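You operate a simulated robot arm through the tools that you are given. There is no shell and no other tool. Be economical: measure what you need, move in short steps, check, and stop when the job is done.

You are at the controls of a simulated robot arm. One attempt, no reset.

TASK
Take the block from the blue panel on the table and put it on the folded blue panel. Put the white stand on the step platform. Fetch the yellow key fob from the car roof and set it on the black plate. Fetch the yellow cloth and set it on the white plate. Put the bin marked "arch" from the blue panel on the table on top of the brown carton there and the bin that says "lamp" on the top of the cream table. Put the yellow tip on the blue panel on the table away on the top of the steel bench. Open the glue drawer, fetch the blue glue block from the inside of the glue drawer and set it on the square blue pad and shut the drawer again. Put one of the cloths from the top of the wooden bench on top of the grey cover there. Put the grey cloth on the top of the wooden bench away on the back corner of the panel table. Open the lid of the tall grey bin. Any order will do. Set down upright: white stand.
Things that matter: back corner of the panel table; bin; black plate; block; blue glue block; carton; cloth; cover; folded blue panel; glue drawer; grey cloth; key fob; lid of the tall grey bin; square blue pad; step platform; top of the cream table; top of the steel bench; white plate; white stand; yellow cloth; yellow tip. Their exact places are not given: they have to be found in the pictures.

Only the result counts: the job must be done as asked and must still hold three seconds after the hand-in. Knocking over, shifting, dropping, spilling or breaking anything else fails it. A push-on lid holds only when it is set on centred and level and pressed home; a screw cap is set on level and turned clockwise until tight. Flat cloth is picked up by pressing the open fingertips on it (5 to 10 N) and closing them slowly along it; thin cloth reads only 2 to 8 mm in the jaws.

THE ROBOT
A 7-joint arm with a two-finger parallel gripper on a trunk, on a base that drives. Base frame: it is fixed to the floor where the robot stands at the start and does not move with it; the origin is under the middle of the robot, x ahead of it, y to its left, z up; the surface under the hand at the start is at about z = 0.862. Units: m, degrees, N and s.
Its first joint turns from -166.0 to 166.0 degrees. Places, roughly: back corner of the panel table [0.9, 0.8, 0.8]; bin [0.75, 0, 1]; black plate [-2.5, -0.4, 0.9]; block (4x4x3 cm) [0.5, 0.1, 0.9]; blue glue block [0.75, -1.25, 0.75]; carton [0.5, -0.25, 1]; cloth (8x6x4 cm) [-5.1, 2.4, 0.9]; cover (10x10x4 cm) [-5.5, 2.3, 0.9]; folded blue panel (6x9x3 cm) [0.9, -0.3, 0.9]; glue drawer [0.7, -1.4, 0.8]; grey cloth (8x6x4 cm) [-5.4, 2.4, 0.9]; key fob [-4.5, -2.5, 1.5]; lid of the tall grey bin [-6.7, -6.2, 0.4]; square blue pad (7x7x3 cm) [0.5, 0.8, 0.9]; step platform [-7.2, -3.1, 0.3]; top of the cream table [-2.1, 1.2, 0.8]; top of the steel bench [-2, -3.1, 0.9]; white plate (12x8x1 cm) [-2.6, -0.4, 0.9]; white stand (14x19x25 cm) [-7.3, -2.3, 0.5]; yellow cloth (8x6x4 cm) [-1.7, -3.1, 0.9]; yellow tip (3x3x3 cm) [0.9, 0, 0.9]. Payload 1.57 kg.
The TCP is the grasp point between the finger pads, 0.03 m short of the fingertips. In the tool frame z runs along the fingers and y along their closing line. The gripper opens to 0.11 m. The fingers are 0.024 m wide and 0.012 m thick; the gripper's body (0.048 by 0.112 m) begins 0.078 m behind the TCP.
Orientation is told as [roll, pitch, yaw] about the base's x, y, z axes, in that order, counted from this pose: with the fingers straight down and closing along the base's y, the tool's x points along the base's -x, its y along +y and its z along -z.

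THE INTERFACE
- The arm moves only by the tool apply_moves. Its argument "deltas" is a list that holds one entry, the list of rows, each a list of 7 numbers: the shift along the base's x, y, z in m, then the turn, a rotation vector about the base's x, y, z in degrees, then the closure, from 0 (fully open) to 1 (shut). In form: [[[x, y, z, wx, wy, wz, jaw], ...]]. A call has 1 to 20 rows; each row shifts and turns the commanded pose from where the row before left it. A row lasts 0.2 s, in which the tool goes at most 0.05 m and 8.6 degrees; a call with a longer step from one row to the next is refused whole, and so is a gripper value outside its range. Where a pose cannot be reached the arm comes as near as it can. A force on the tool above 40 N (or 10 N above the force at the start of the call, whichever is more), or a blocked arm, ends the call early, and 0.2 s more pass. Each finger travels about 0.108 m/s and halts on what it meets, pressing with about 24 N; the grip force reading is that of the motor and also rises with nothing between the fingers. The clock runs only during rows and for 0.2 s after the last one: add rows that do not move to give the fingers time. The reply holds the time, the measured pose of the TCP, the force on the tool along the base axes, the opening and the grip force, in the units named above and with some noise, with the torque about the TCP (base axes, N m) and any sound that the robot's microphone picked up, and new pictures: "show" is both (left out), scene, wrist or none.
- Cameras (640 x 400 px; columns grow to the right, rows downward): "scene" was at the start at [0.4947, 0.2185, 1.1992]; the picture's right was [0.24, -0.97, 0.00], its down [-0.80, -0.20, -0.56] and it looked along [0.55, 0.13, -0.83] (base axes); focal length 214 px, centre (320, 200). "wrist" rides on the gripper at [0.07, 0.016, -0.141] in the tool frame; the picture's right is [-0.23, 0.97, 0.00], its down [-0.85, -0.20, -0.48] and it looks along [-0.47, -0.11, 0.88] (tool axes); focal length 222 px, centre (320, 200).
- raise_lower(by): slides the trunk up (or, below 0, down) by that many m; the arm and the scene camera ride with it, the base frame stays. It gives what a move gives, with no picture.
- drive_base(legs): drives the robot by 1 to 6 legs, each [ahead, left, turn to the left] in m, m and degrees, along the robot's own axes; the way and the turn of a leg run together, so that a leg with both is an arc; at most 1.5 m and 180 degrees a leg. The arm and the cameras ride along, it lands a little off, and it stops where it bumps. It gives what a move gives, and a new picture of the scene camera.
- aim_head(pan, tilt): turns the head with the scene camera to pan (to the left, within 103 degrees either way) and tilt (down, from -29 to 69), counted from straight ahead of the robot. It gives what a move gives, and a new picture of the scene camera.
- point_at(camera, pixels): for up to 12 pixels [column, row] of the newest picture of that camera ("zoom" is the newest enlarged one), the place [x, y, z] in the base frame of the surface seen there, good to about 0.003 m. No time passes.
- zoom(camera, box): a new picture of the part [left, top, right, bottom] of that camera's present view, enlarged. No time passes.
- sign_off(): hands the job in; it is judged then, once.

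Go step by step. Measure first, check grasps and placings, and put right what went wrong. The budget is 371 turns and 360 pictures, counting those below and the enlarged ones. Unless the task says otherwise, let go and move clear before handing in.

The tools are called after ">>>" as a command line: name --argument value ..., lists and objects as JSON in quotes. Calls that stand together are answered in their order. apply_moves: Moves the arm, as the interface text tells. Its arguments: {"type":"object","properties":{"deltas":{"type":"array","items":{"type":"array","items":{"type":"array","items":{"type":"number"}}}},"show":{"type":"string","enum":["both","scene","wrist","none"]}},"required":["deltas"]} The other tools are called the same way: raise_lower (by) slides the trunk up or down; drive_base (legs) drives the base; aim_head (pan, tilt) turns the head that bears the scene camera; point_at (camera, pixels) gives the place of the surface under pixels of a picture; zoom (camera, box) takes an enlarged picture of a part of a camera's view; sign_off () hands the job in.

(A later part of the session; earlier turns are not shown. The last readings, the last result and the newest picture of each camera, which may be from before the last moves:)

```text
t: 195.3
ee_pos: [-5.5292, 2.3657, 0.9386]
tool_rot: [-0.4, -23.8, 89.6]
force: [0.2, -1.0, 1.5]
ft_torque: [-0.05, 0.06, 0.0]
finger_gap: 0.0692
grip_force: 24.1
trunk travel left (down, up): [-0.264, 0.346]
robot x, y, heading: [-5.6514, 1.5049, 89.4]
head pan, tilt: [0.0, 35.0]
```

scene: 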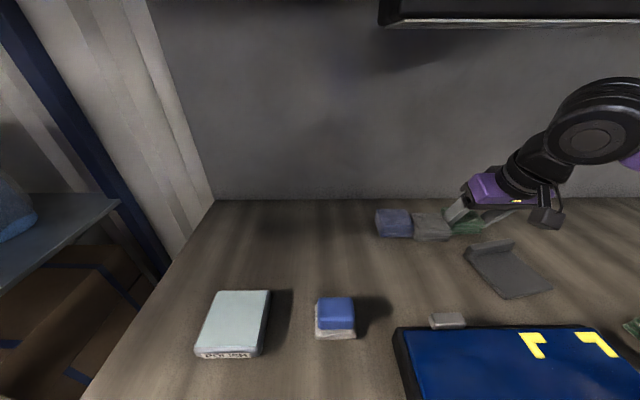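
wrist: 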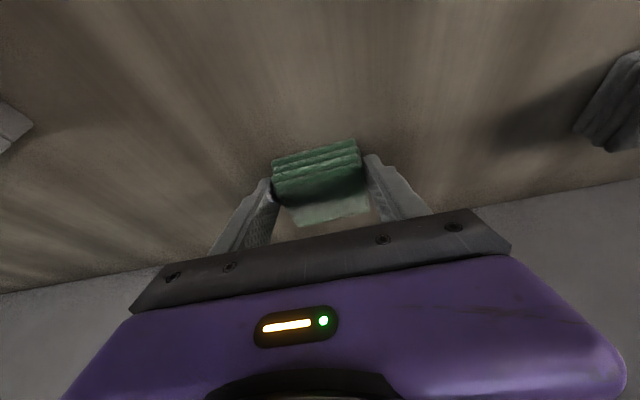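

A mistake: my lift was refused, and the drive dragged the cloth, pushing the grey cloth against the blue one. Lift straight up now and check what shifted.

>>> apply_moves --deltas '[[[0, 0, 0.03, 0, 0, 0, 0.8], [0, 0, 0.03, 0, 0, 0, 0.8], [0, -0.04, 0.01, 0, 0, 0, 0.8], [0, -0.04, 0.02, 0, 0, 0, 0.8], [0, -0.04, 0, 0, 0, 0, 0.8], [0, -0.04, 0, 0, 0, 0, 0.8], [0, -0.04, 0, 0, 0, 0, 0.8], [0, -0.04, 0, 0, 0, 0, 0.8], [0, 0, 0, 0, 0, 0, 0.8]]]' --show "scene"

```text
t: 197.3
ee_pos: [-5.5301, 2.1242, 1.0285]
tool_rot: [-0.4, -24.0, 89.6]
force: [-0.1, 0.8, 0.3]
ft_torque: [0.01, 0.02, 0.02]
finger_gap: 0.0692
grip_force: 24.7
trunk travel left (down, up): [-0.264, 0.346]
robot x, y, heading: [-5.6513, 1.5056, 89.6]
head pan, tilt: [0.0, 35.0]
```

scene: 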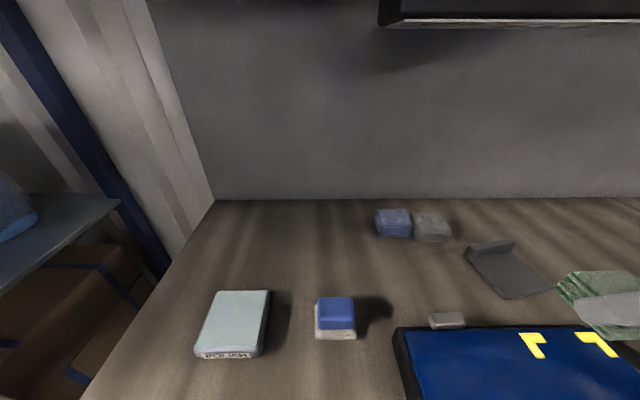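

>>> zoom --camera "scene" --box '[360, 190, 600, 330]'

>>> point_at --camera "scene" --pixels '[[394, 218], [432, 222], [376, 212], [410, 212], [467, 255], [513, 243], [550, 287], [505, 298], [505, 275], [400, 238], [520, 262]]'

```text
2.67 times, centred on (480, 260) of scene
```

zoom: 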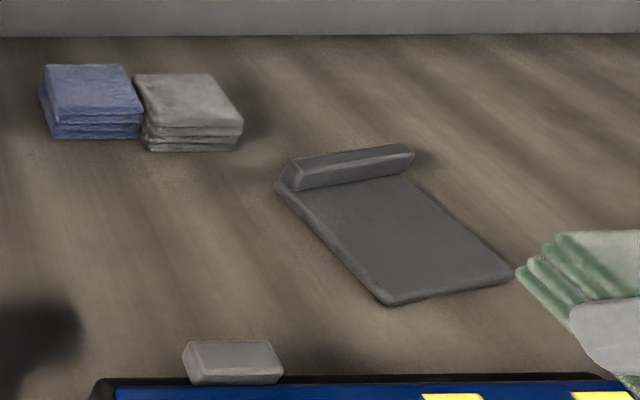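

```text
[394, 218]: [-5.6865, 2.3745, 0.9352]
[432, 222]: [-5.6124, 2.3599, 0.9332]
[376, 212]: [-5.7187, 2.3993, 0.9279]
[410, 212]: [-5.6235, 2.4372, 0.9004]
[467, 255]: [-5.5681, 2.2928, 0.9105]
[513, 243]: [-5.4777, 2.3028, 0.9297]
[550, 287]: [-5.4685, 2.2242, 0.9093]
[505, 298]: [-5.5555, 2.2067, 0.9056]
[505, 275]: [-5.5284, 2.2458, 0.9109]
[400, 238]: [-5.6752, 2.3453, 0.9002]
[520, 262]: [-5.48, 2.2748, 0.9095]
```

Cover is untouched, but blue moved ~6 cm left; I'll restore it after placing the green cloth. Place the green cloth on the cover.

>>> apply_moves --deltas '[[[0.007, 0.04, 0, 0, 0, 0, 0.8], [0.007, 0.04, 0, 0, 0, 0, 0.8], [0, 0.034, 0, 0, 0, 0, 0.8], [0, 0, -0.04, 0, 0, 0, 0.8], [0, 0, -0.03, 0, 0, 0, 0.8], [0, 0, -0.005, 0, 0, 0, 0.8], [0, 0, 0, 0, 0, 0, 0.8]]]' --show "both"

```text
t: 198.9
ee_pos: [-5.518, 2.2395, 0.955]
tool_rot: [-0.3, -24.2, 89.5]
force: [0.0, -1.9, 19.4]
ft_torque: [0.92, 0.73, 0.08]
finger_gap: 0.0689
grip_force: 23.7
trunk travel left (down, up): [-0.264, 0.346]
robot x, y, heading: [-5.6536, 1.5019, 89.3]
head pan, tilt: [0.0, 35.0]
```

scene: 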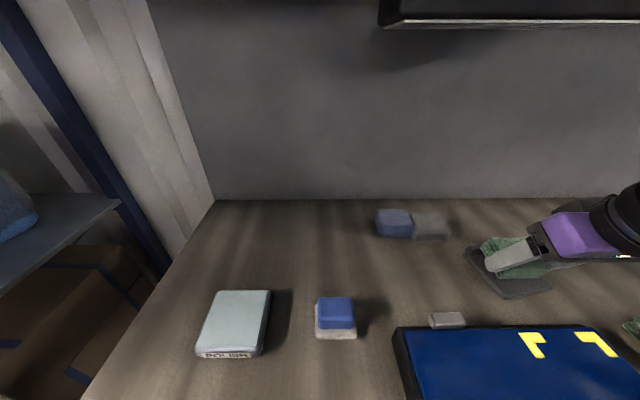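
wrist: 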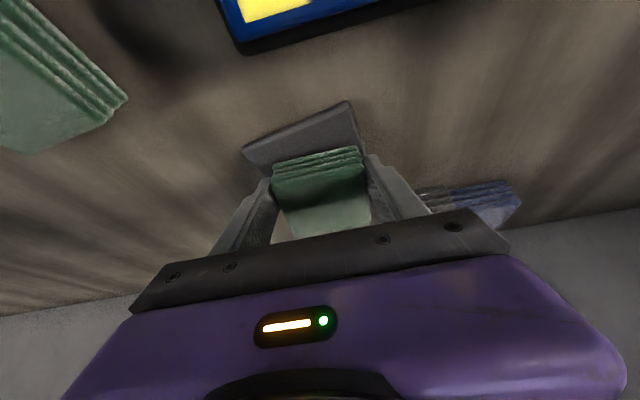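

Contact came early (19 N at 0.955) — probably on the cover's rear ridge. Raise, shift 15 mm nearer, lower again.

>>> apply_moves --deltas '[[[0, 0, 0.012, 0, 0, 0, 0.8], [0, -0.015, 0, 0, 0, 0, 0.8], [0, 0, -0.008, 0, 0, 0, 0.8], [0, 0, -0.004, 0, 0, 0, 0.8], [0, 0, -0.003, 0, 0, 0, 0.8], [0, 0, 0, 0, 0, 0, 0.8]]]' --show "wrist"

```text
t: 200.3
ee_pos: [-5.5184, 2.2254, 0.9515]
tool_rot: [-0.3, -23.8, 89.7]
force: [0.5, 0.3, -0.6]
ft_torque: [0.03, 0.0, 0.01]
finger_gap: 0.0685
grip_force: 24.2
trunk travel left (down, up): [-0.264, 0.346]
robot x, y, heading: [-5.654, 1.5067, 89.4]
head pan, tilt: [0.0, 35.0]
```

wrist: 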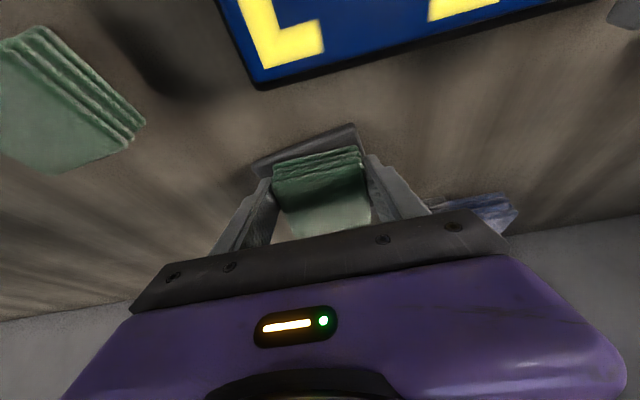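

>>> apply_moves --deltas '[[[0, 0, -0.003, 0, 0, 0, 0.8], [0, 0, -0.002, 0, 0, 0, 0.8], [0, 0, 0, 0, 0, 0, 0.8]]]' --show "none"

```text
t: 201.1
ee_pos: [-5.5168, 2.2243, 0.946]
tool_rot: [-0.4, -24.0, 89.7]
force: [-0.9, -0.1, 4.9]
ft_torque: [-0.03, -0.01, -0.01]
finger_gap: 0.0689
grip_force: 23.7
trunk travel left (down, up): [-0.264, 0.346]
robot x, y, heading: [-5.6551, 1.5039, 89.6]
head pan, tilt: [0.0, 35.0]
```

Light contact (5 N). Release and back out along the tool axis.

>>> apply_moves --deltas '[[[0, 0, 0, 0, 0, 0, 0.4], [0, 0, 0, 0, 0, 0, 0.25], [0, 0, 0, 0, 0, 0, 0.2], [0, -0.012, 0.028, 0, 0, 0, 0.2], [0, -0.016, 0.036, 0, 0, 0, 0.2], [0, -0.03, 0.02, 0, 0, 0, 0], [0, -0.04, 0, 0, 0, 0, 0], [0, 0, 0, 0, 0, 0, 0]]]' --show "both"

```text
t: 202.9
ee_pos: [-5.5177, 2.1249, 1.0311]
tool_rot: [-0.4, -23.9, 89.6]
force: [0.5, 0.4, 0.4]
ft_torque: [0.02, 0.03, 0.03]
finger_gap: 0.1098
grip_force: 0.0
trunk travel left (down, up): [-0.264, 0.346]
robot x, y, heading: [-5.652, 1.5078, 89.4]
head pan, tilt: [0.0, 35.0]
```

scene: 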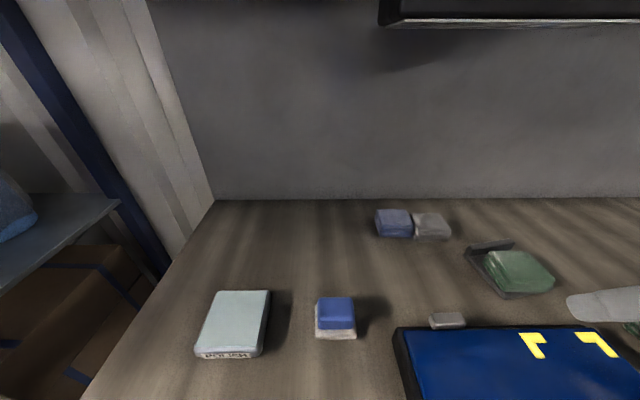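
wrist: 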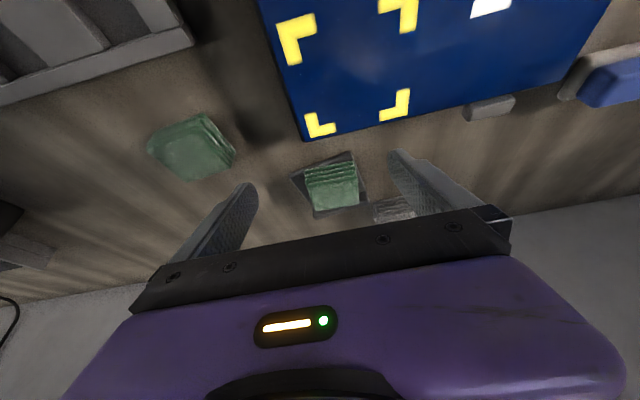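

>>> zoom --camera "scene" --box '[360, 195, 570, 320]'

>>> point_at --camera "scene" --pixels '[[490, 252], [535, 250], [553, 280], [505, 292], [520, 268], [377, 210], [409, 210], [380, 224], [411, 223], [414, 225], [443, 212], [450, 226]]'

```text
3.05 times, centred on (465, 258) of scene
```

zoom: 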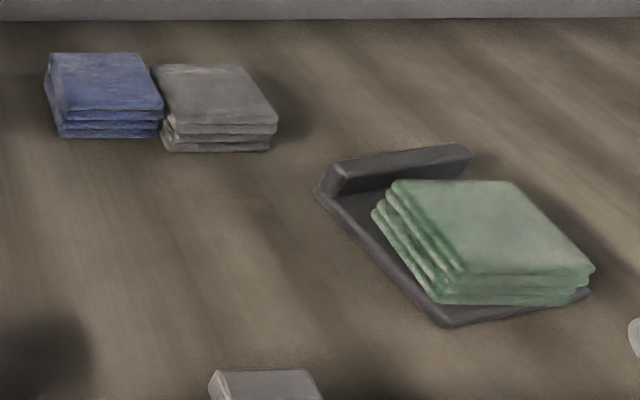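

```text
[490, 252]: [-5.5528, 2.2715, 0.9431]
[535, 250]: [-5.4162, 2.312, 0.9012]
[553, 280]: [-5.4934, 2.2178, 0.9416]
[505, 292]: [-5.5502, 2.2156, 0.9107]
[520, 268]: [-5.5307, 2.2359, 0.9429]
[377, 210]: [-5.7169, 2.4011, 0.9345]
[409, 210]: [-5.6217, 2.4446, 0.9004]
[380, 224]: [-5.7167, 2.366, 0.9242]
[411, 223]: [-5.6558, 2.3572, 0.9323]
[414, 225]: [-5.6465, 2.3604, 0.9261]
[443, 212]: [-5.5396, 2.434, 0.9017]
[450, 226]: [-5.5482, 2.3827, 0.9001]
```

Green cloth rests flat on the cover. Now measure grey and blue tops precisely.

>>> point_at --camera "zoom" --pixels '[[54, 58], [136, 57], [158, 100], [68, 108], [105, 80], [158, 70], [236, 69], [272, 115], [176, 123], [210, 92], [65, 135], [155, 135]]'

```text
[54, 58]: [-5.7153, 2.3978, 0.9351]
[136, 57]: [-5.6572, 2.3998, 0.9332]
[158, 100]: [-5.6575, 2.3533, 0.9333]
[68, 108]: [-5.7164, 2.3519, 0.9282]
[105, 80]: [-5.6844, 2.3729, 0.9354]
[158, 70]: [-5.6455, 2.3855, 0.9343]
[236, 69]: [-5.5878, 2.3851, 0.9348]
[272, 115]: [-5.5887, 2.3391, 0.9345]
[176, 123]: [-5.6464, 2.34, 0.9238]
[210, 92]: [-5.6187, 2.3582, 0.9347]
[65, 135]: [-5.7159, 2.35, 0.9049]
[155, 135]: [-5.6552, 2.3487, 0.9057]
```

Grey touches blue, so a finger can't go between. Check the overhead light's height for a vertical grasp with closing along y.

>>> point_at --camera "scene" --pixels '[[400, 22], [500, 18], [600, 15], [383, 20], [500, 8], [600, 22], [440, 25], [430, 198]]'

>>> aim_head --pan -15 --tilt 5

```text
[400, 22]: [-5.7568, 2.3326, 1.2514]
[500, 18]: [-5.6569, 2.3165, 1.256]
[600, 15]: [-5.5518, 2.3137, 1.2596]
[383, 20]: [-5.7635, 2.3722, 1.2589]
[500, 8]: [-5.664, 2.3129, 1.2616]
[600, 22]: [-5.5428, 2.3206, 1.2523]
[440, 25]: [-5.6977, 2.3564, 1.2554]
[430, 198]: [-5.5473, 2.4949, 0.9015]
```

```text
t: 203.9
ee_pos: [-5.5172, 2.1281, 1.0319]
tool_rot: [-0.3, -23.9, 89.6]
force: [0.3, -0.5, 0.2]
ft_torque: [-0.01, -0.01, -0.01]
finger_gap: 0.1099
grip_force: 0.0
trunk travel left (down, up): [-0.264, 0.346]
robot x, y, heading: [-5.6552, 1.5041, 89.6]
head pan, tilt: [-15.0, 5.0]
```

scene: 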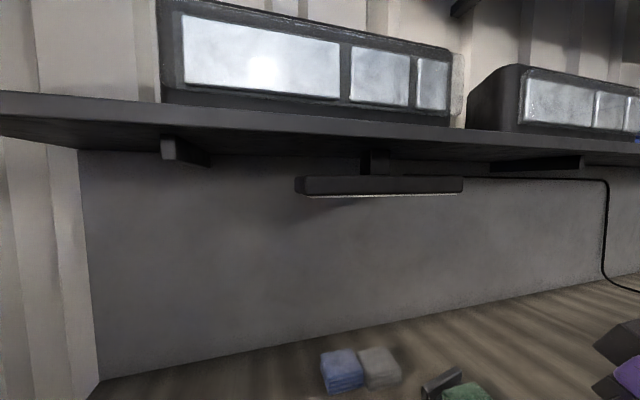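

The light (bottom 1.252) makes a vertical grasp risky. Instead press closed fingertips on the grey stack and drag it right, away from blue.

>>> apply_moves --deltas '[[[-0.03, 0.03, 0, 0, 0, 0, 0.5], [-0.03, 0.035, 0, 0, 0, 0, 1], [-0.02, 0.04, 0, 0, 0, 0, 1], [-0.012, 0.04, 0, 0, 0, 0, 1], [0, 0.042, 0, 0, 0, 0, 1], [0, 0.034, 0, 0, 0, 0, 1], [0, 0, -0.03, 0, 0, 0, 1], [0, 0, -0.025, 0, 0, 0, 1], [0, 0, 0, 0, 0, 0, 1]]]' --show "wrist"

```text
t: 205.9
ee_pos: [-5.6091, 2.349, 0.9758]
tool_rot: [-0.4, -24.0, 89.6]
force: [0.3, -0.1, -0.2]
ft_torque: [0.03, -0.01, 0.01]
finger_gap: 0.0
grip_force: 21.2
trunk travel left (down, up): [-0.264, 0.346]
robot x, y, heading: [-5.6501, 1.5028, 89.4]
head pan, tilt: [-15.0, 5.0]
```

wrist: 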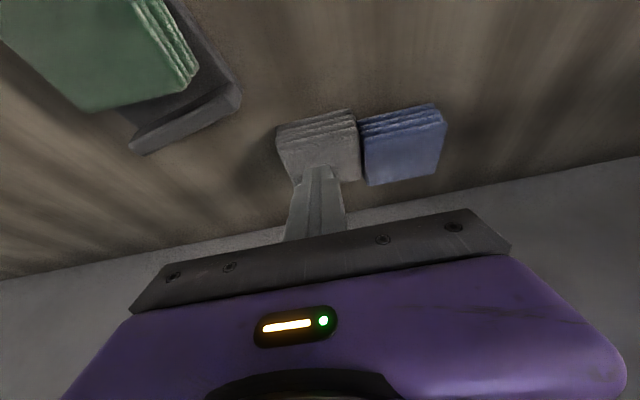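

>>> apply_moves --deltas '[[[0, 0, -0.006, 0, 0, 0, 1], [0, 0, -0.003, 0, 0, 0, 1], [0, 0, -0.002, 0, 0, 0, 1], [0, 0, 0, 0, 0, 0, 1]]]' --show "none"

```text
t: 206.9
ee_pos: [-5.609, 2.3473, 0.9653]
tool_rot: [-0.3, -24.1, 89.6]
force: [-1.7, -3.2, 18.2]
ft_torque: [-0.08, -0.01, 0.02]
finger_gap: 0.0
grip_force: 21.5
trunk travel left (down, up): [-0.264, 0.346]
robot x, y, heading: [-5.6523, 1.5095, 89.4]
head pan, tilt: [-15.0, 5.0]
```

>>> apply_moves --deltas '[[[0, 0, 0.001, 0, 0, 0, 1], [0.006, 0, 0, 0, 0, 0, 1], [0.01, 0, 0, 0, 0, 0, 1], [0.012, 0, 0, 0, 0, 0, 1], [0.012, 0, 0, 0, 0, 0, 1], [0.01, 0, 0, 0, 0, 0, 1], [0, 0, 0, 0, 0, 0, 1]]]' --show "wrist"

```text
t: 208.5
ee_pos: [-5.559, 2.3467, 0.9653]
tool_rot: [-0.5, -24.0, 89.6]
force: [-4.2, 0.5, 13.1]
ft_torque: [0.02, 0.12, 0.05]
finger_gap: 0.0
grip_force: 20.6
trunk travel left (down, up): [-0.264, 0.346]
robot x, y, heading: [-5.6507, 1.5032, 89.6]
head pan, tilt: [-15.0, 5.0]
```

wrist: 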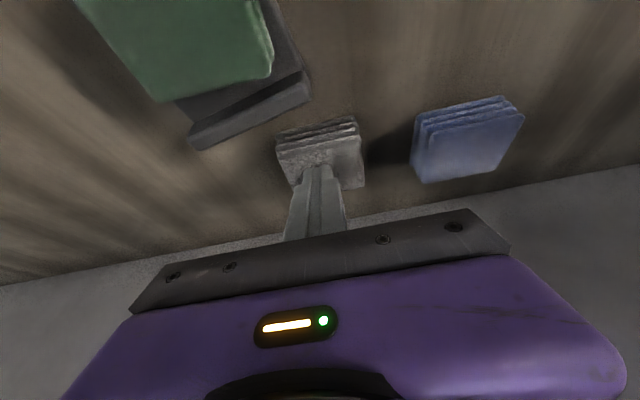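

Dragging works well. Continue the grey stack further right to make room for restoring blue.

>>> apply_moves --deltas '[[[0.012, 0, 0, 0, 0, 0, 1], [0.014, 0, 0, 0, 0, 0, 1], [0.014, 0, 0, 0, 0, 0, 1], [0.014, 0, 0, 0, 0, 0, 1], [0.014, 0, 0, 0, 0, 0, 1], [0.014, 0, 0, 0, 0, 0, 1], [0.014, 0, 0, 0, 0, 0, 1], [0.014, 0, 0, 0, 0, 0, 1], [0.014, 0, 0, 0, 0, 0, 1], [0.01, 0, 0, 0, 0, 0, 1], [0, 0, 0, 0, 0, 0, 1], [0, 0, 0.02, 0, 0, 0, 1], [0, 0, 0.03, 0, 0, 0, 1], [-0.03, 0, 0.01, 0, 0, 0, 1], [0, 0, 0, 0, 0, 0, 1]]]' --show "wrist"

>>> aim_head --pan -20 --tilt 35

```text
t: 211.7
ee_pos: [-5.4547, 2.3475, 1.0248]
tool_rot: [-0.4, -23.9, 89.6]
force: [0.4, -0.6, 0.2]
ft_torque: [0.01, 0.01, -0.02]
finger_gap: 0.0001
grip_force: 22.3
trunk travel left (down, up): [-0.264, 0.346]
robot x, y, heading: [-5.6534, 1.5031, 89.3]
head pan, tilt: [-15.0, 5.0]
```

wrist: 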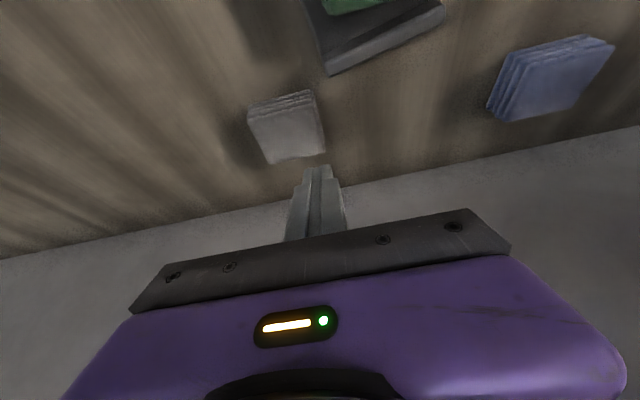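

```text
t: 212.6
ee_pos: [-5.4553, 2.3467, 1.0251]
tool_rot: [-0.2, -23.8, 89.6]
force: [-0.3, -0.8, -0.1]
ft_torque: [-0.02, -0.03, 0.01]
finger_gap: 0.0
grip_force: 21.0
trunk travel left (down, up): [-0.264, 0.346]
robot x, y, heading: [-5.6504, 1.5068, 89.4]
head pan, tilt: [-20.0, 35.0]
```

scene: 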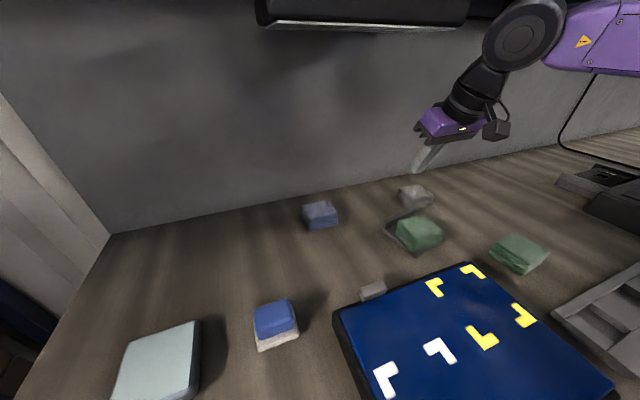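

Move over blue, press, drag +0.054 in x with −8° yaw, and lift off.

>>> apply_moves --deltas '[[[-0.045, 0.0, 0, 0, 0, 0, 1], [-0.045, 0, 0, 0, 0, 0, 1], [-0.045, 0.005, 0, 0, 0, 0, 1], [-0.045, 0.005, 0, 0, 0, 0, 1], [-0.045, 0.005, 0, 0, 0, 0, 1], [-0.006, 0, -0.02, 0, 0, 0, 1], [0, 0, -0.03, 0, 0, 0, 1], [0, 0, -0.006, 0, 0, 0, 1], [0, 0, -0.003, 0, 0, 0, 1], [0, 0, 0, 0, 0, 0, 1]]]' --show "wrist"

```text
t: 214.8
ee_pos: [-5.6859, 2.3628, 0.9671]
tool_rot: [-0.4, -24.0, 89.7]
force: [-2.6, -0.6, 4.4]
ft_torque: [-0.02, 0.05, 0.02]
finger_gap: 0.0001
grip_force: 21.3
trunk travel left (down, up): [-0.264, 0.346]
robot x, y, heading: [-5.6529, 1.5044, 89.2]
head pan, tilt: [-20.0, 35.0]
```

wrist: 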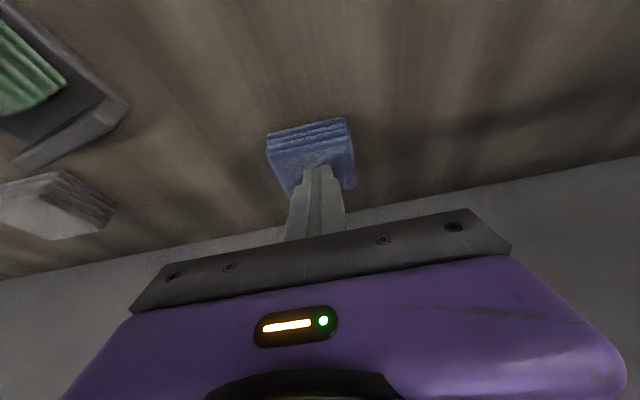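

>>> apply_moves --deltas '[[[0, 0, -0.002, 0, 0, 0, 1], [0.006, 0, 0, 0, 0, -1, 1], [0.01, -0.001, 0, 0, 0, -2, 1], [0.012, -0.001, 0, 0, 0, -2, 1], [0.012, -0.001, 0, 0, 0, -2, 1], [0.01, -0.001, 0, 0, 0, -1, 1], [0.004, 0, 0, 0, 0, 0, 1], [0, 0, 0, 0, 0, 0, 1], [0, 0, 0.03, 0, 0, 0, 1], [0, 0, 0.04, 0, 0, 0, 1], [0, -0.04, 0, 0, 0, 0, 1], [0, -0.04, 0, 0, 0, 0, 1], [0, -0.04, 0, 0, 0, 0, 1], [0, 0, 0, 0, 0, 0, 1]]]' --show "scene"

```text
t: 217.8
ee_pos: [-5.6436, 2.2374, 1.0342]
tool_rot: [0.0, -23.5, 82.7]
force: [0.9, 0.1, 0.6]
ft_torque: [0.0, 0.02, 0.02]
finger_gap: 0.0
grip_force: 21.2
trunk travel left (down, up): [-0.264, 0.346]
robot x, y, heading: [-5.6511, 1.5042, 89.6]
head pan, tilt: [-20.0, 35.0]
```

scene: 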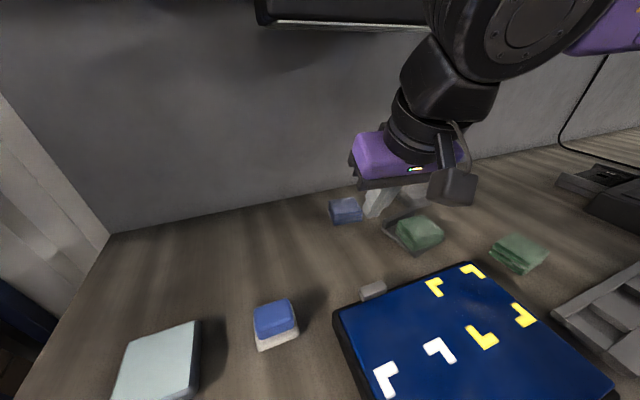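

Measure blue after the drag.

>>> zoom --camera "scene" --box '[310, 180, 390, 240]'

>>> point_at --camera "scene" --pixels '[[345, 206], [332, 201], [355, 199], [362, 212], [336, 215], [360, 222]]'

```text
6.67 times, centred on (350, 210) of scene
```

zoom: 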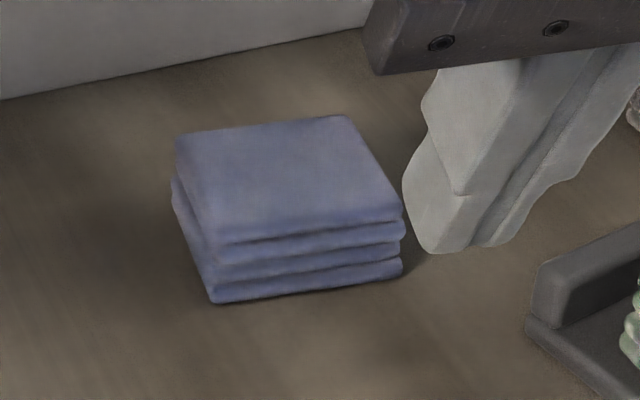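

```text
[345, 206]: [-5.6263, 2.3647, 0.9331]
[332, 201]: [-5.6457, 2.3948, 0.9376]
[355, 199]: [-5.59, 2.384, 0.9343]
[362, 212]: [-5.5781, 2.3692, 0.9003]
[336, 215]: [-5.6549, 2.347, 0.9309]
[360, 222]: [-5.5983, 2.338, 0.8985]
```

>>> point_at --camera "zoom" --pixels '[[182, 139], [342, 121], [396, 208], [226, 238], [290, 178], [212, 300], [400, 272]]'

```text
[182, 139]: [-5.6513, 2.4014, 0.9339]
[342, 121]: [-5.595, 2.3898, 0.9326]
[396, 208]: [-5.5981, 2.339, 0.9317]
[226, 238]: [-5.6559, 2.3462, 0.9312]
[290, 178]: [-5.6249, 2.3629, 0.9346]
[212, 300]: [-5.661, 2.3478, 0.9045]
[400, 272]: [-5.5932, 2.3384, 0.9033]
```

Blue is back within ~5 mm of its start. Move the hand aside and measure grey.

>>> apply_moves --deltas '[[[0.02, -0.04, 0, 0, 0, 2, 1], [0.03, -0.03, 0, 0, 0, 2.5, 1], [0.045, 0, 0, 0, 0, 2.5, 0.5], [0.045, 0, 0, 0, 0, 0, 0], [0.045, 0, 0, 0, 0, 0, 0], [0.03, 0, 0, 0, 0, 0, 0]]]' --show "wrist"

>>> aim_head --pan -20 --tilt 40

```text
t: 219.2
ee_pos: [-5.4169, 2.1665, 1.0347]
tool_rot: [-0.4, -23.9, 88.6]
force: [0.6, 0.6, 0.3]
ft_torque: [-0.01, -0.01, 0.0]
finger_gap: 0.1101
grip_force: 0.0
trunk travel left (down, up): [-0.264, 0.346]
robot x, y, heading: [-5.6525, 1.5042, 89.3]
head pan, tilt: [-20.0, 35.0]
```

wrist: 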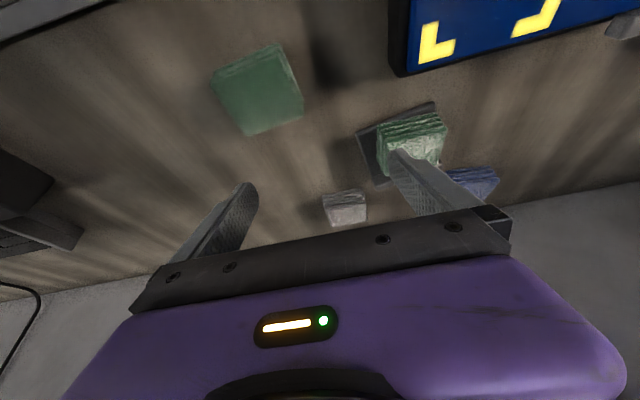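

```text
t: 219.9
ee_pos: [-5.4176, 2.1666, 1.0333]
tool_rot: [-0.3, -23.9, 88.6]
force: [0.2, 0.4, 0.3]
ft_torque: [-0.01, 0.0, 0.02]
finger_gap: 0.1102
grip_force: 0.1
trunk travel left (down, up): [-0.264, 0.346]
robot x, y, heading: [-5.6536, 1.5031, 89.2]
head pan, tilt: [-20.0, 40.0]
```

scene: 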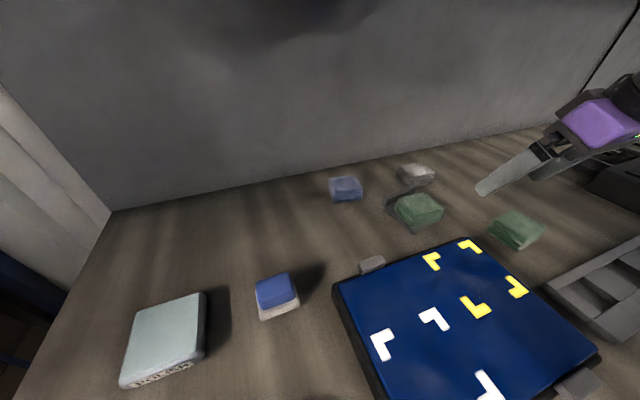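

>>> point_at --camera "wrist" --pixels '[[325, 195], [362, 191], [329, 222], [366, 220], [345, 205], [385, 185]]'

>>> zoom --camera "scene" --box '[380, 150, 460, 200]'

```text
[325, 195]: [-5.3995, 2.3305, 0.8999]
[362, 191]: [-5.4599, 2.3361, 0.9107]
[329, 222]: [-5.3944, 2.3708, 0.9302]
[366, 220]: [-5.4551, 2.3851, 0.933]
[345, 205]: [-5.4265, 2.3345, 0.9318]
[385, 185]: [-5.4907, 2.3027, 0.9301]
```

```text
8.00 times, centred on (420, 175) of scene
```

zoom: 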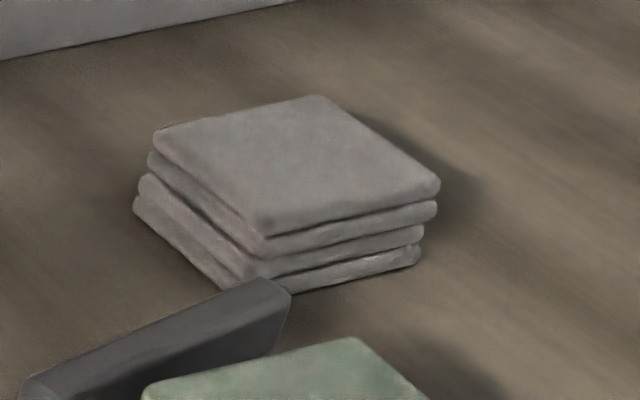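

>>> point_at --camera "zoom" --pixels '[[160, 142], [316, 100], [434, 186], [270, 228], [295, 165], [420, 260], [245, 285]]'

```text
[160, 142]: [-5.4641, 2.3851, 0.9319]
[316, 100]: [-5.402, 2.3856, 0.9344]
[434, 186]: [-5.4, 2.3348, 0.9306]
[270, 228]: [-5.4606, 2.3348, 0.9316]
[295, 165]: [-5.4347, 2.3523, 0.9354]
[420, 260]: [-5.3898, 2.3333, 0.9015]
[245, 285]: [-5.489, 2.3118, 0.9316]
```

Grey centre (-5.432,2.360). Grip it.

>>> apply_moves --deltas '[[[-0.007, 0.045, 0, 0, 0, 0, 0.15], [-0.007, 0.045, 0, 0, 0, 0, 0.15], [0, 0.045, 0, 0, 0, 0, 0.15], [0, 0.048, 0, 0, 0, 0, 0.15], [0, 0, -0.04, 0, 0, 0, 0.15], [0, 0, -0.04, 0, 0, 0, 0.15], [0, 0, -0.015, 0, 0, 0, 0.15], [0, 0, 0, 0, 0, 0, 0.15], [0, 0, 0, 0, 0, 0, 0.4], [0, 0, 0, 0, 0, 0, 0.6], [0, 0, 0, 0, 0, 0, 0.8], [0, 0, 0, 0, 0, 0, 0.8]]]' --show "wrist"

```text
t: 222.5
ee_pos: [-5.4311, 2.3509, 0.9386]
tool_rot: [-0.3, -23.8, 88.6]
force: [0.5, -0.3, -0.9]
ft_torque: [0.01, -0.03, -0.02]
finger_gap: 0.0687
grip_force: 23.7
trunk travel left (down, up): [-0.264, 0.346]
robot x, y, heading: [-5.6542, 1.5009, 89.6]
head pan, tilt: [-20.0, 40.0]
```

wrist: 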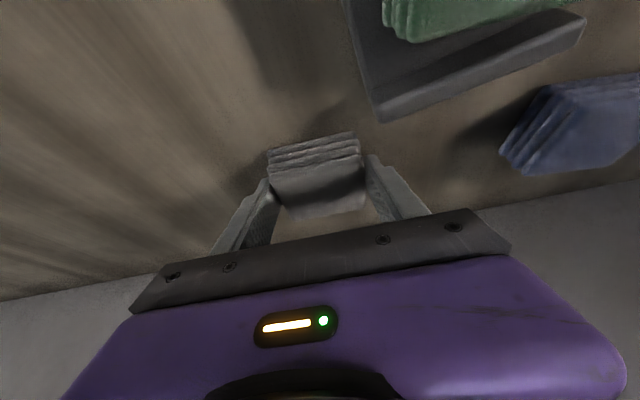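

Gripped. Lift and retract (checked before any drive).

>>> apply_moves --deltas '[[[0, 0, 0.04, 0, 0, 0, 0.8], [0, 0, 0.04, 0, 0, 0, 0.8], [0, -0.04, 0.015, 0, 0, 0, 0.8], [0, -0.045, 0, 0, 0, 0, 0.8], [0, -0.045, 0, 0, 0, 0, 0.8], [0, -0.045, 0, 0, 0, 0, 0.8], [0.02, -0.04, 0, 0, 0, 0, 0.8], [0, 0, 0, 0, 0, 0, 0.8]]]' --show "scene"

```text
t: 224.3
ee_pos: [-5.409, 2.1365, 1.0344]
tool_rot: [-0.5, -24.0, 88.6]
force: [0.0, -0.1, -0.7]
ft_torque: [-0.04, -0.02, 0.04]
finger_gap: 0.0688
grip_force: 23.9
trunk travel left (down, up): [-0.264, 0.346]
robot x, y, heading: [-5.6533, 1.5042, 89.2]
head pan, tilt: [-20.0, 40.0]
```

scene: 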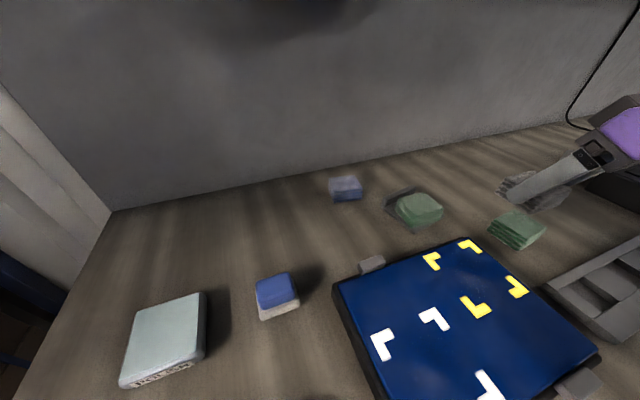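

Back away from the bench and look for the route.

>>> drive_base --legs '[[-0.5, -0.1, 0]]'

>>> aim_head --pan -90 --tilt 25

```text
t: 227.3
ee_pos: [-5.3152, 1.6323, 1.0334]
tool_rot: [-0.3, -24.1, 88.8]
force: [0.0, 0.0, -0.6]
ft_torque: [-0.01, -0.02, 0.04]
finger_gap: 0.0688
grip_force: 24.1
trunk travel left (down, up): [-0.264, 0.346]
robot x, y, heading: [-5.561, 1.0027, 89.4]
head pan, tilt: [-20.0, 40.0]
```

scene: 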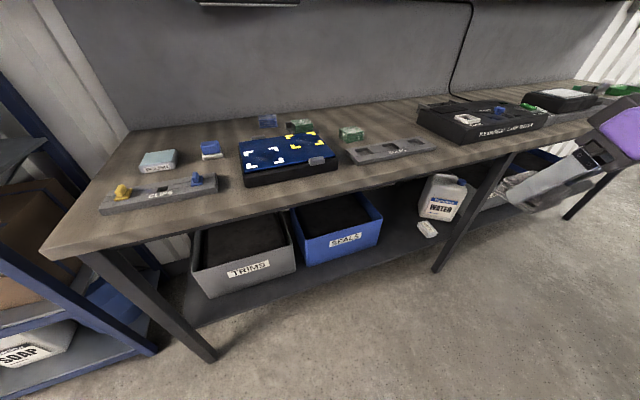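

```text
t: 228.7
ee_pos: [-5.3158, 1.6334, 1.0337]
tool_rot: [-0.3, -24.0, 88.8]
force: [0.8, 0.2, -0.1]
ft_torque: [0.04, -0.03, 0.0]
finger_gap: 0.0686
grip_force: 23.2
trunk travel left (down, up): [-0.264, 0.346]
robot x, y, heading: [-5.5562, 1.0009, 89.8]
head pan, tilt: [-90.0, 25.0]
```

scene: 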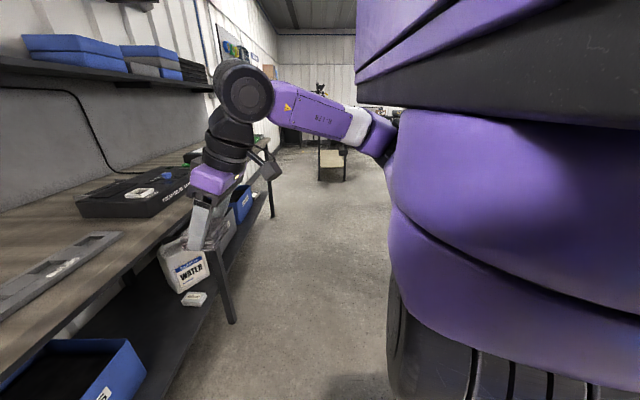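

Turn right to face +x, and look ahead.

>>> drive_base --legs '[[0, 0, -89.5]]'

>>> aim_head --pan -10 --tilt 20

```text
t: 232.9
ee_pos: [-4.9202, 0.7669, 1.033]
tool_rot: [-0.3, -24.0, -0.4]
force: [0.1, -0.1, -0.1]
ft_torque: [-0.02, -0.03, -0.02]
finger_gap: 0.0689
grip_force: 23.7
trunk travel left (down, up): [-0.264, 0.346]
robot x, y, heading: [-5.5545, 0.9955, 0.2]
head pan, tilt: [-90.0, 25.0]
```

scene: 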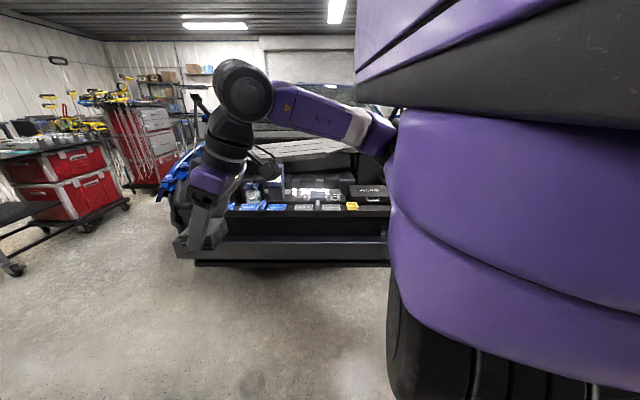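

```text
t: 234.4
ee_pos: [-4.9208, 0.7669, 1.0336]
tool_rot: [-0.2, -24.1, -0.4]
force: [0.0, 0.3, -0.7]
ft_torque: [-0.02, 0.02, 0.01]
finger_gap: 0.0688
grip_force: 23.8
trunk travel left (down, up): [-0.264, 0.346]
robot x, y, heading: [-5.5574, 0.9968, 0.5]
head pan, tilt: [-10.0, 20.0]
```

scene: 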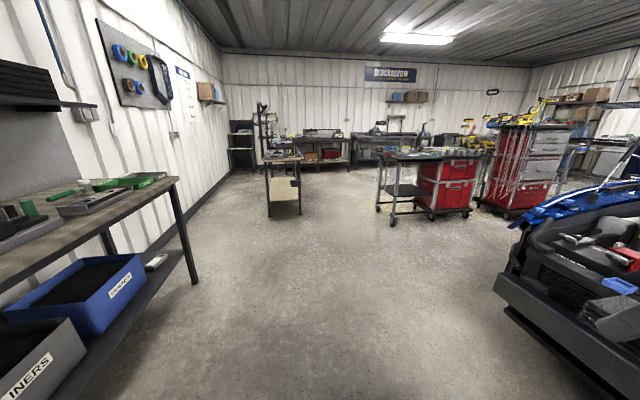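

Path is open: drive along the corridor toward the panel table.

>>> drive_base --legs '[[1.2, -0.25, 0], [1.1, -0.28, -0.4], [1.2, 0, 0]]'

```text
t: 251.8
ee_pos: [-1.388, 0.2281, 1.0337]
tool_rot: [-0.3, -24.0, -1.3]
force: [0.0, 0.0, -0.1]
ft_torque: [0.03, 0.02, -0.01]
finger_gap: 0.0685
grip_force: 23.4
trunk travel left (down, up): [-0.264, 0.346]
robot x, y, heading: [-2.0177, 0.4709, -0.8]
head pan, tilt: [-10.0, 20.0]
```

scene: 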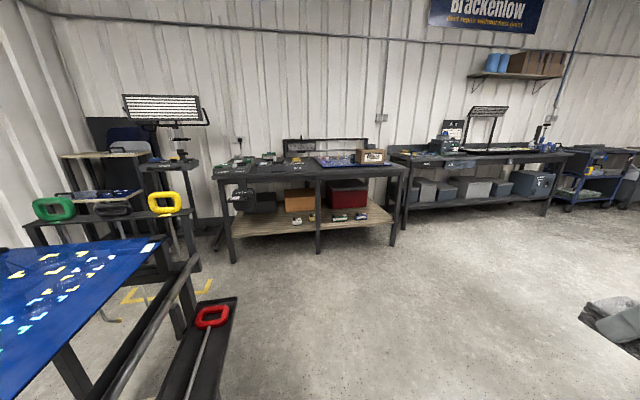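

>>> drive_base --legs '[[1.25, 0, 0]]'

>>> apply_moves --deltas '[[[0.02, 0.02, 0.04, 0, 0, 0, 0.8], [0.02, 0.02, 0.04, 0, 0, 0, 0.8], [0.02, 0.03, 0.02, 0, 0, 0, 0.8], [0.02, 0.03, 0, 0, 0, 0, 0.8], [0, 0.03, 0, 0, 0, 0, 0.8], [0, 0, 0, 0, 0, 0, 0.8]]]' --show "scene"

```text
t: 258.2
ee_pos: [-0.1347, 0.2055, 1.0325]
tool_rot: [-0.4, -24.0, -1.7]
force: [-0.2, 0.9, 0.4]
ft_torque: [-0.01, -0.03, 0.0]
finger_gap: 0.0685
grip_force: 24.0
trunk travel left (down, up): [-0.264, 0.346]
robot x, y, heading: [-0.7708, 0.4555, -0.9]
head pan, tilt: [-10.0, 20.0]
```

scene: 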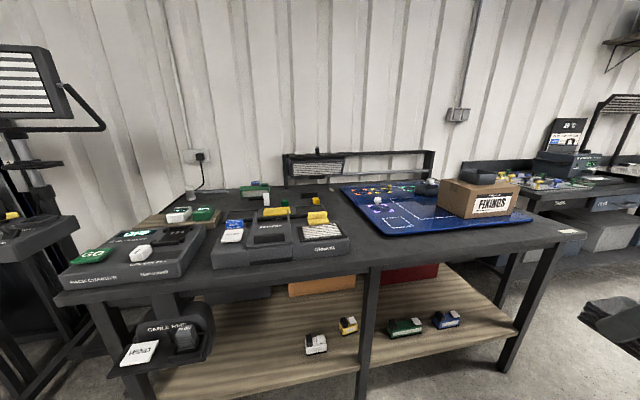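

```text
t: 259.6
ee_pos: [-0.0553, 0.3368, 1.1348]
tool_rot: [-0.3, -24.0, -1.8]
force: [0.3, -0.2, 0.0]
ft_torque: [0.03, -0.03, -0.05]
finger_gap: 0.0691
grip_force: 24.3
trunk travel left (down, up): [-0.264, 0.346]
robot x, y, heading: [-0.7694, 0.4545, -1.0]
head pan, tilt: [-10.0, 20.0]
```

scene: 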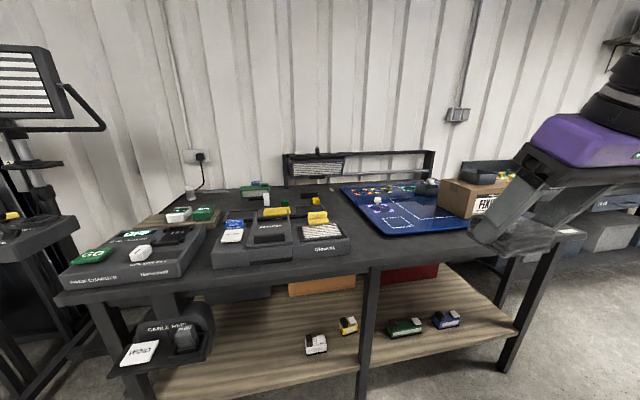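

>>> drive_base --legs '[[0.72, 0.13, 1]]'

>>> aim_head --pan 15 --tilt 40

```text
t: 263.3
ee_pos: [0.6421, 0.4742, 1.1352]
tool_rot: [-0.3, -23.8, -0.6]
force: [0.5, 0.2, 0.0]
ft_torque: [0.05, 0.02, -0.02]
finger_gap: 0.0687
grip_force: 23.4
trunk travel left (down, up): [-0.264, 0.346]
robot x, y, heading: [-0.0752, 0.5779, 0.2]
head pan, tilt: [-10.0, 20.0]
stopped in leg 1: the robot was blocked; the commanded pose is now the measured one
```

scene: 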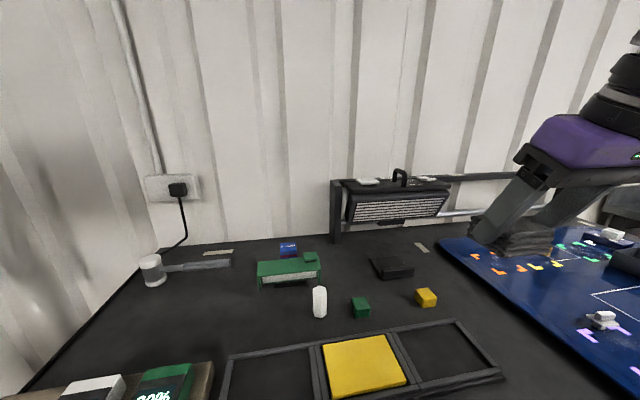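

```text
t: 264.2
ee_pos: [0.642, 0.4739, 1.1345]
tool_rot: [-0.3, -23.9, -0.6]
force: [0.0, 0.5, 0.3]
ft_torque: [0.03, 0.01, 0.01]
finger_gap: 0.0688
grip_force: 24.2
trunk travel left (down, up): [-0.264, 0.346]
robot x, y, heading: [-0.0704, 0.5771, 0.1]
head pan, tilt: [15.0, 40.0]
```

scene: 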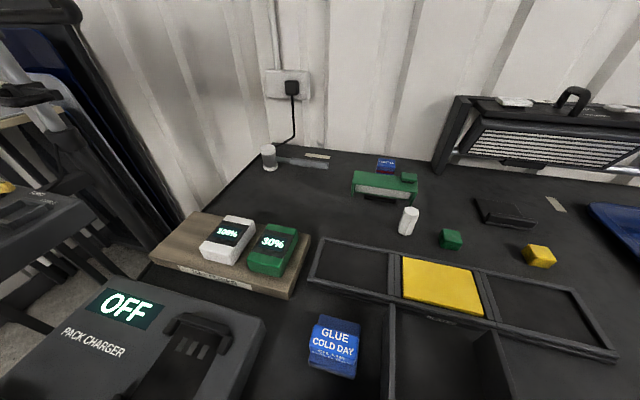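

Measure the free corner area around (315,200).

>>> point_at --camera "scene" --pixels '[[315, 200], [340, 210], [290, 190], [345, 175], [330, 168], [352, 195], [410, 215], [250, 190], [300, 215], [330, 235], [385, 205], [255, 170]]'

```text
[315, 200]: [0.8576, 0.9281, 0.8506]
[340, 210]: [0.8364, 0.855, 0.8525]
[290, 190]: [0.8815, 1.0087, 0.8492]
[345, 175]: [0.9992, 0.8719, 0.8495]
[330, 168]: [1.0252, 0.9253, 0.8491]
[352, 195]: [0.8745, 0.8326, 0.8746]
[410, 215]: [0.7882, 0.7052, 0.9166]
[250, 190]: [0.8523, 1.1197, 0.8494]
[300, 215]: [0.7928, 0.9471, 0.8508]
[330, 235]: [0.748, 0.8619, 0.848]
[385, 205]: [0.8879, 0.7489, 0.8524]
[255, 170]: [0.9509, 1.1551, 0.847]
```

Carry to about (0.839,0.90), x first then y.

>>> apply_moves --deltas '[[[0.045, 0, 0, 0, 0, 0, 0.8], [0.045, 0.01, 0, 0, 0, 0, 0.8], [0.04, 0.025, 0, 0, 0, 0, 0.8], [0.03, 0.036, 0, 0, 0, 0, 0.8], [0.025, 0.04, 0, 0, 0, 0, 0.8], [0.012, 0.045, 0, 0, 0, 0, 0.8], [0, 0.045, 0, 0, 0, 0, 0.8], [0, 0.045, 0, 0, 0, 0, 0.8], [0, 0.045, 0, 0, 0, 0, 0.8], [0, 0.045, 0, 0, 0, 0, 0.8], [0, 0.045, 0, 0, 0, 0, 0.8], [0, 0.045, 0, 0, 0, 0, 0.8], [0, 0, -0.04, 0, 0, 0, 0.8], [0, 0, -0.05, 0, 0, 0, 0.8], [0, 0, -0.05, 0, 0, 0, 0.8], [0, 0, 0, 0, 0, 0, 0.8]]]' --show "both"

```text
t: 267.6
ee_pos: [0.8375, 0.8975, 0.9931]
tool_rot: [-0.2, -24.0, -0.6]
force: [-0.7, 0.0, -0.7]
ft_torque: [-0.01, -0.01, 0.02]
finger_gap: 0.0686
grip_force: 24.0
trunk travel left (down, up): [-0.264, 0.346]
robot x, y, heading: [-0.0736, 0.5783, 0.3]
head pan, tilt: [15.0, 40.0]
```

scene: 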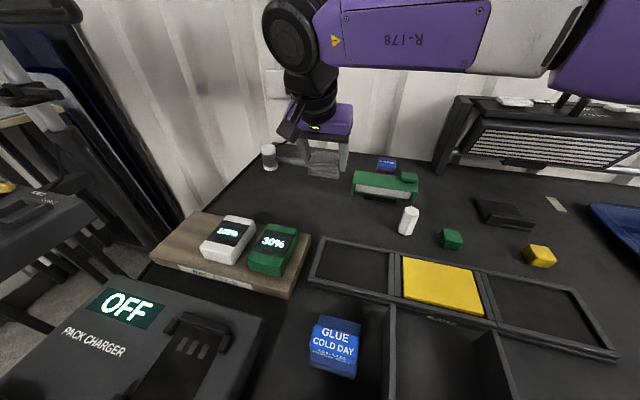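
wrist: 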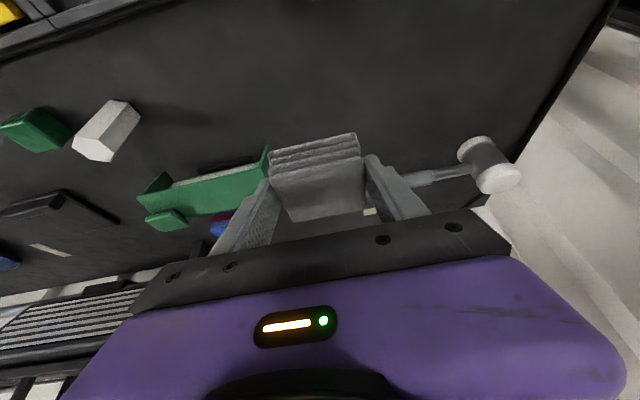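

>>> apply_moves --deltas '[[[-0.005, 0.015, -0.03, 0, 0, 0, 0.8], [0, 0, -0.04, 0, 0, 0, 0.8], [0, 0, -0.025, 0, 0, 0, 0.8], [0, 0, -0.005, 0, 0, 0, 0.8], [0, 0, -0.003, 0, 0, 0, 0.8], [0, 0, 0, 0, 0, 0, 0.8]]]' --show "wrist"

```text
t: 269.0
ee_pos: [0.8341, 0.9133, 0.8909]
tool_rot: [-0.2, -23.9, -0.7]
force: [-0.2, -0.1, -0.6]
ft_torque: [0.02, 0.03, 0.02]
finger_gap: 0.0688
grip_force: 23.8
trunk travel left (down, up): [-0.264, 0.346]
robot x, y, heading: [-0.0734, 0.5746, 0.3]
head pan, tilt: [15.0, 40.0]
```

wrist: 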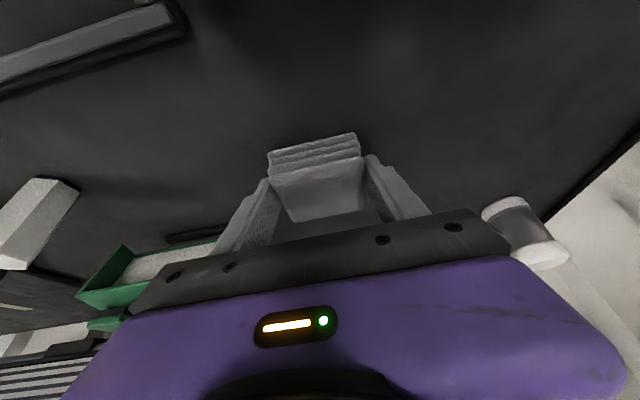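

>>> apply_moves --deltas '[[[0, 0, -0.003, 0, 0, 0, 0.8], [0, 0, -0.002, 0, 0, 0, 0.8], [0, 0, 0, 0, 0, 0, 0.5], [0, 0, 0, 0, 0, 0, 0.3], [0, 0, 0, 0, 0, 0, 0.25], [0, 0, 0, 0, 0, 0, 0.25], [-0.012, 0, 0.028, 0, 0, 0, 0.25], [-0.016, 0, 0.036, 0, 0, 0, 0.25], [-0.01, 0, 0.04, 0, 0, 0, 0], [0, 0, 0.045, 0, 0, 0, 0], [0, 0, 0.045, 0, 0, 0, 0], [0, 0, 0, 0, 0, 0, 0]]]' --show "wrist"

```text
t: 271.6
ee_pos: [0.7967, 0.9158, 1.0821]
tool_rot: [-0.4, -23.9, -0.6]
force: [0.5, 0.2, 0.3]
ft_torque: [0.0, 0.0, -0.01]
finger_gap: 0.1101
grip_force: 0.1
trunk travel left (down, up): [-0.264, 0.346]
robot x, y, heading: [-0.0762, 0.5788, -0.0]
head pan, tilt: [15.0, 40.0]
```

wrist: 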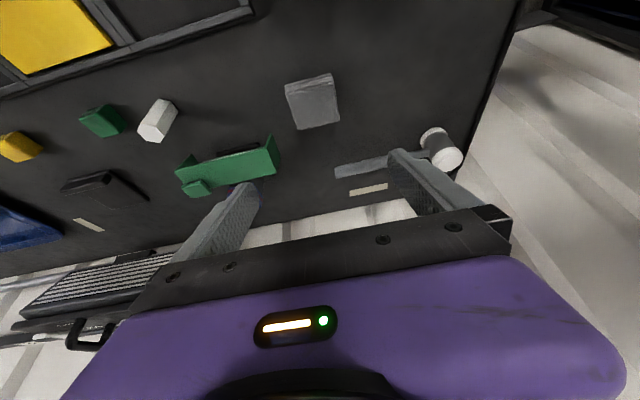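

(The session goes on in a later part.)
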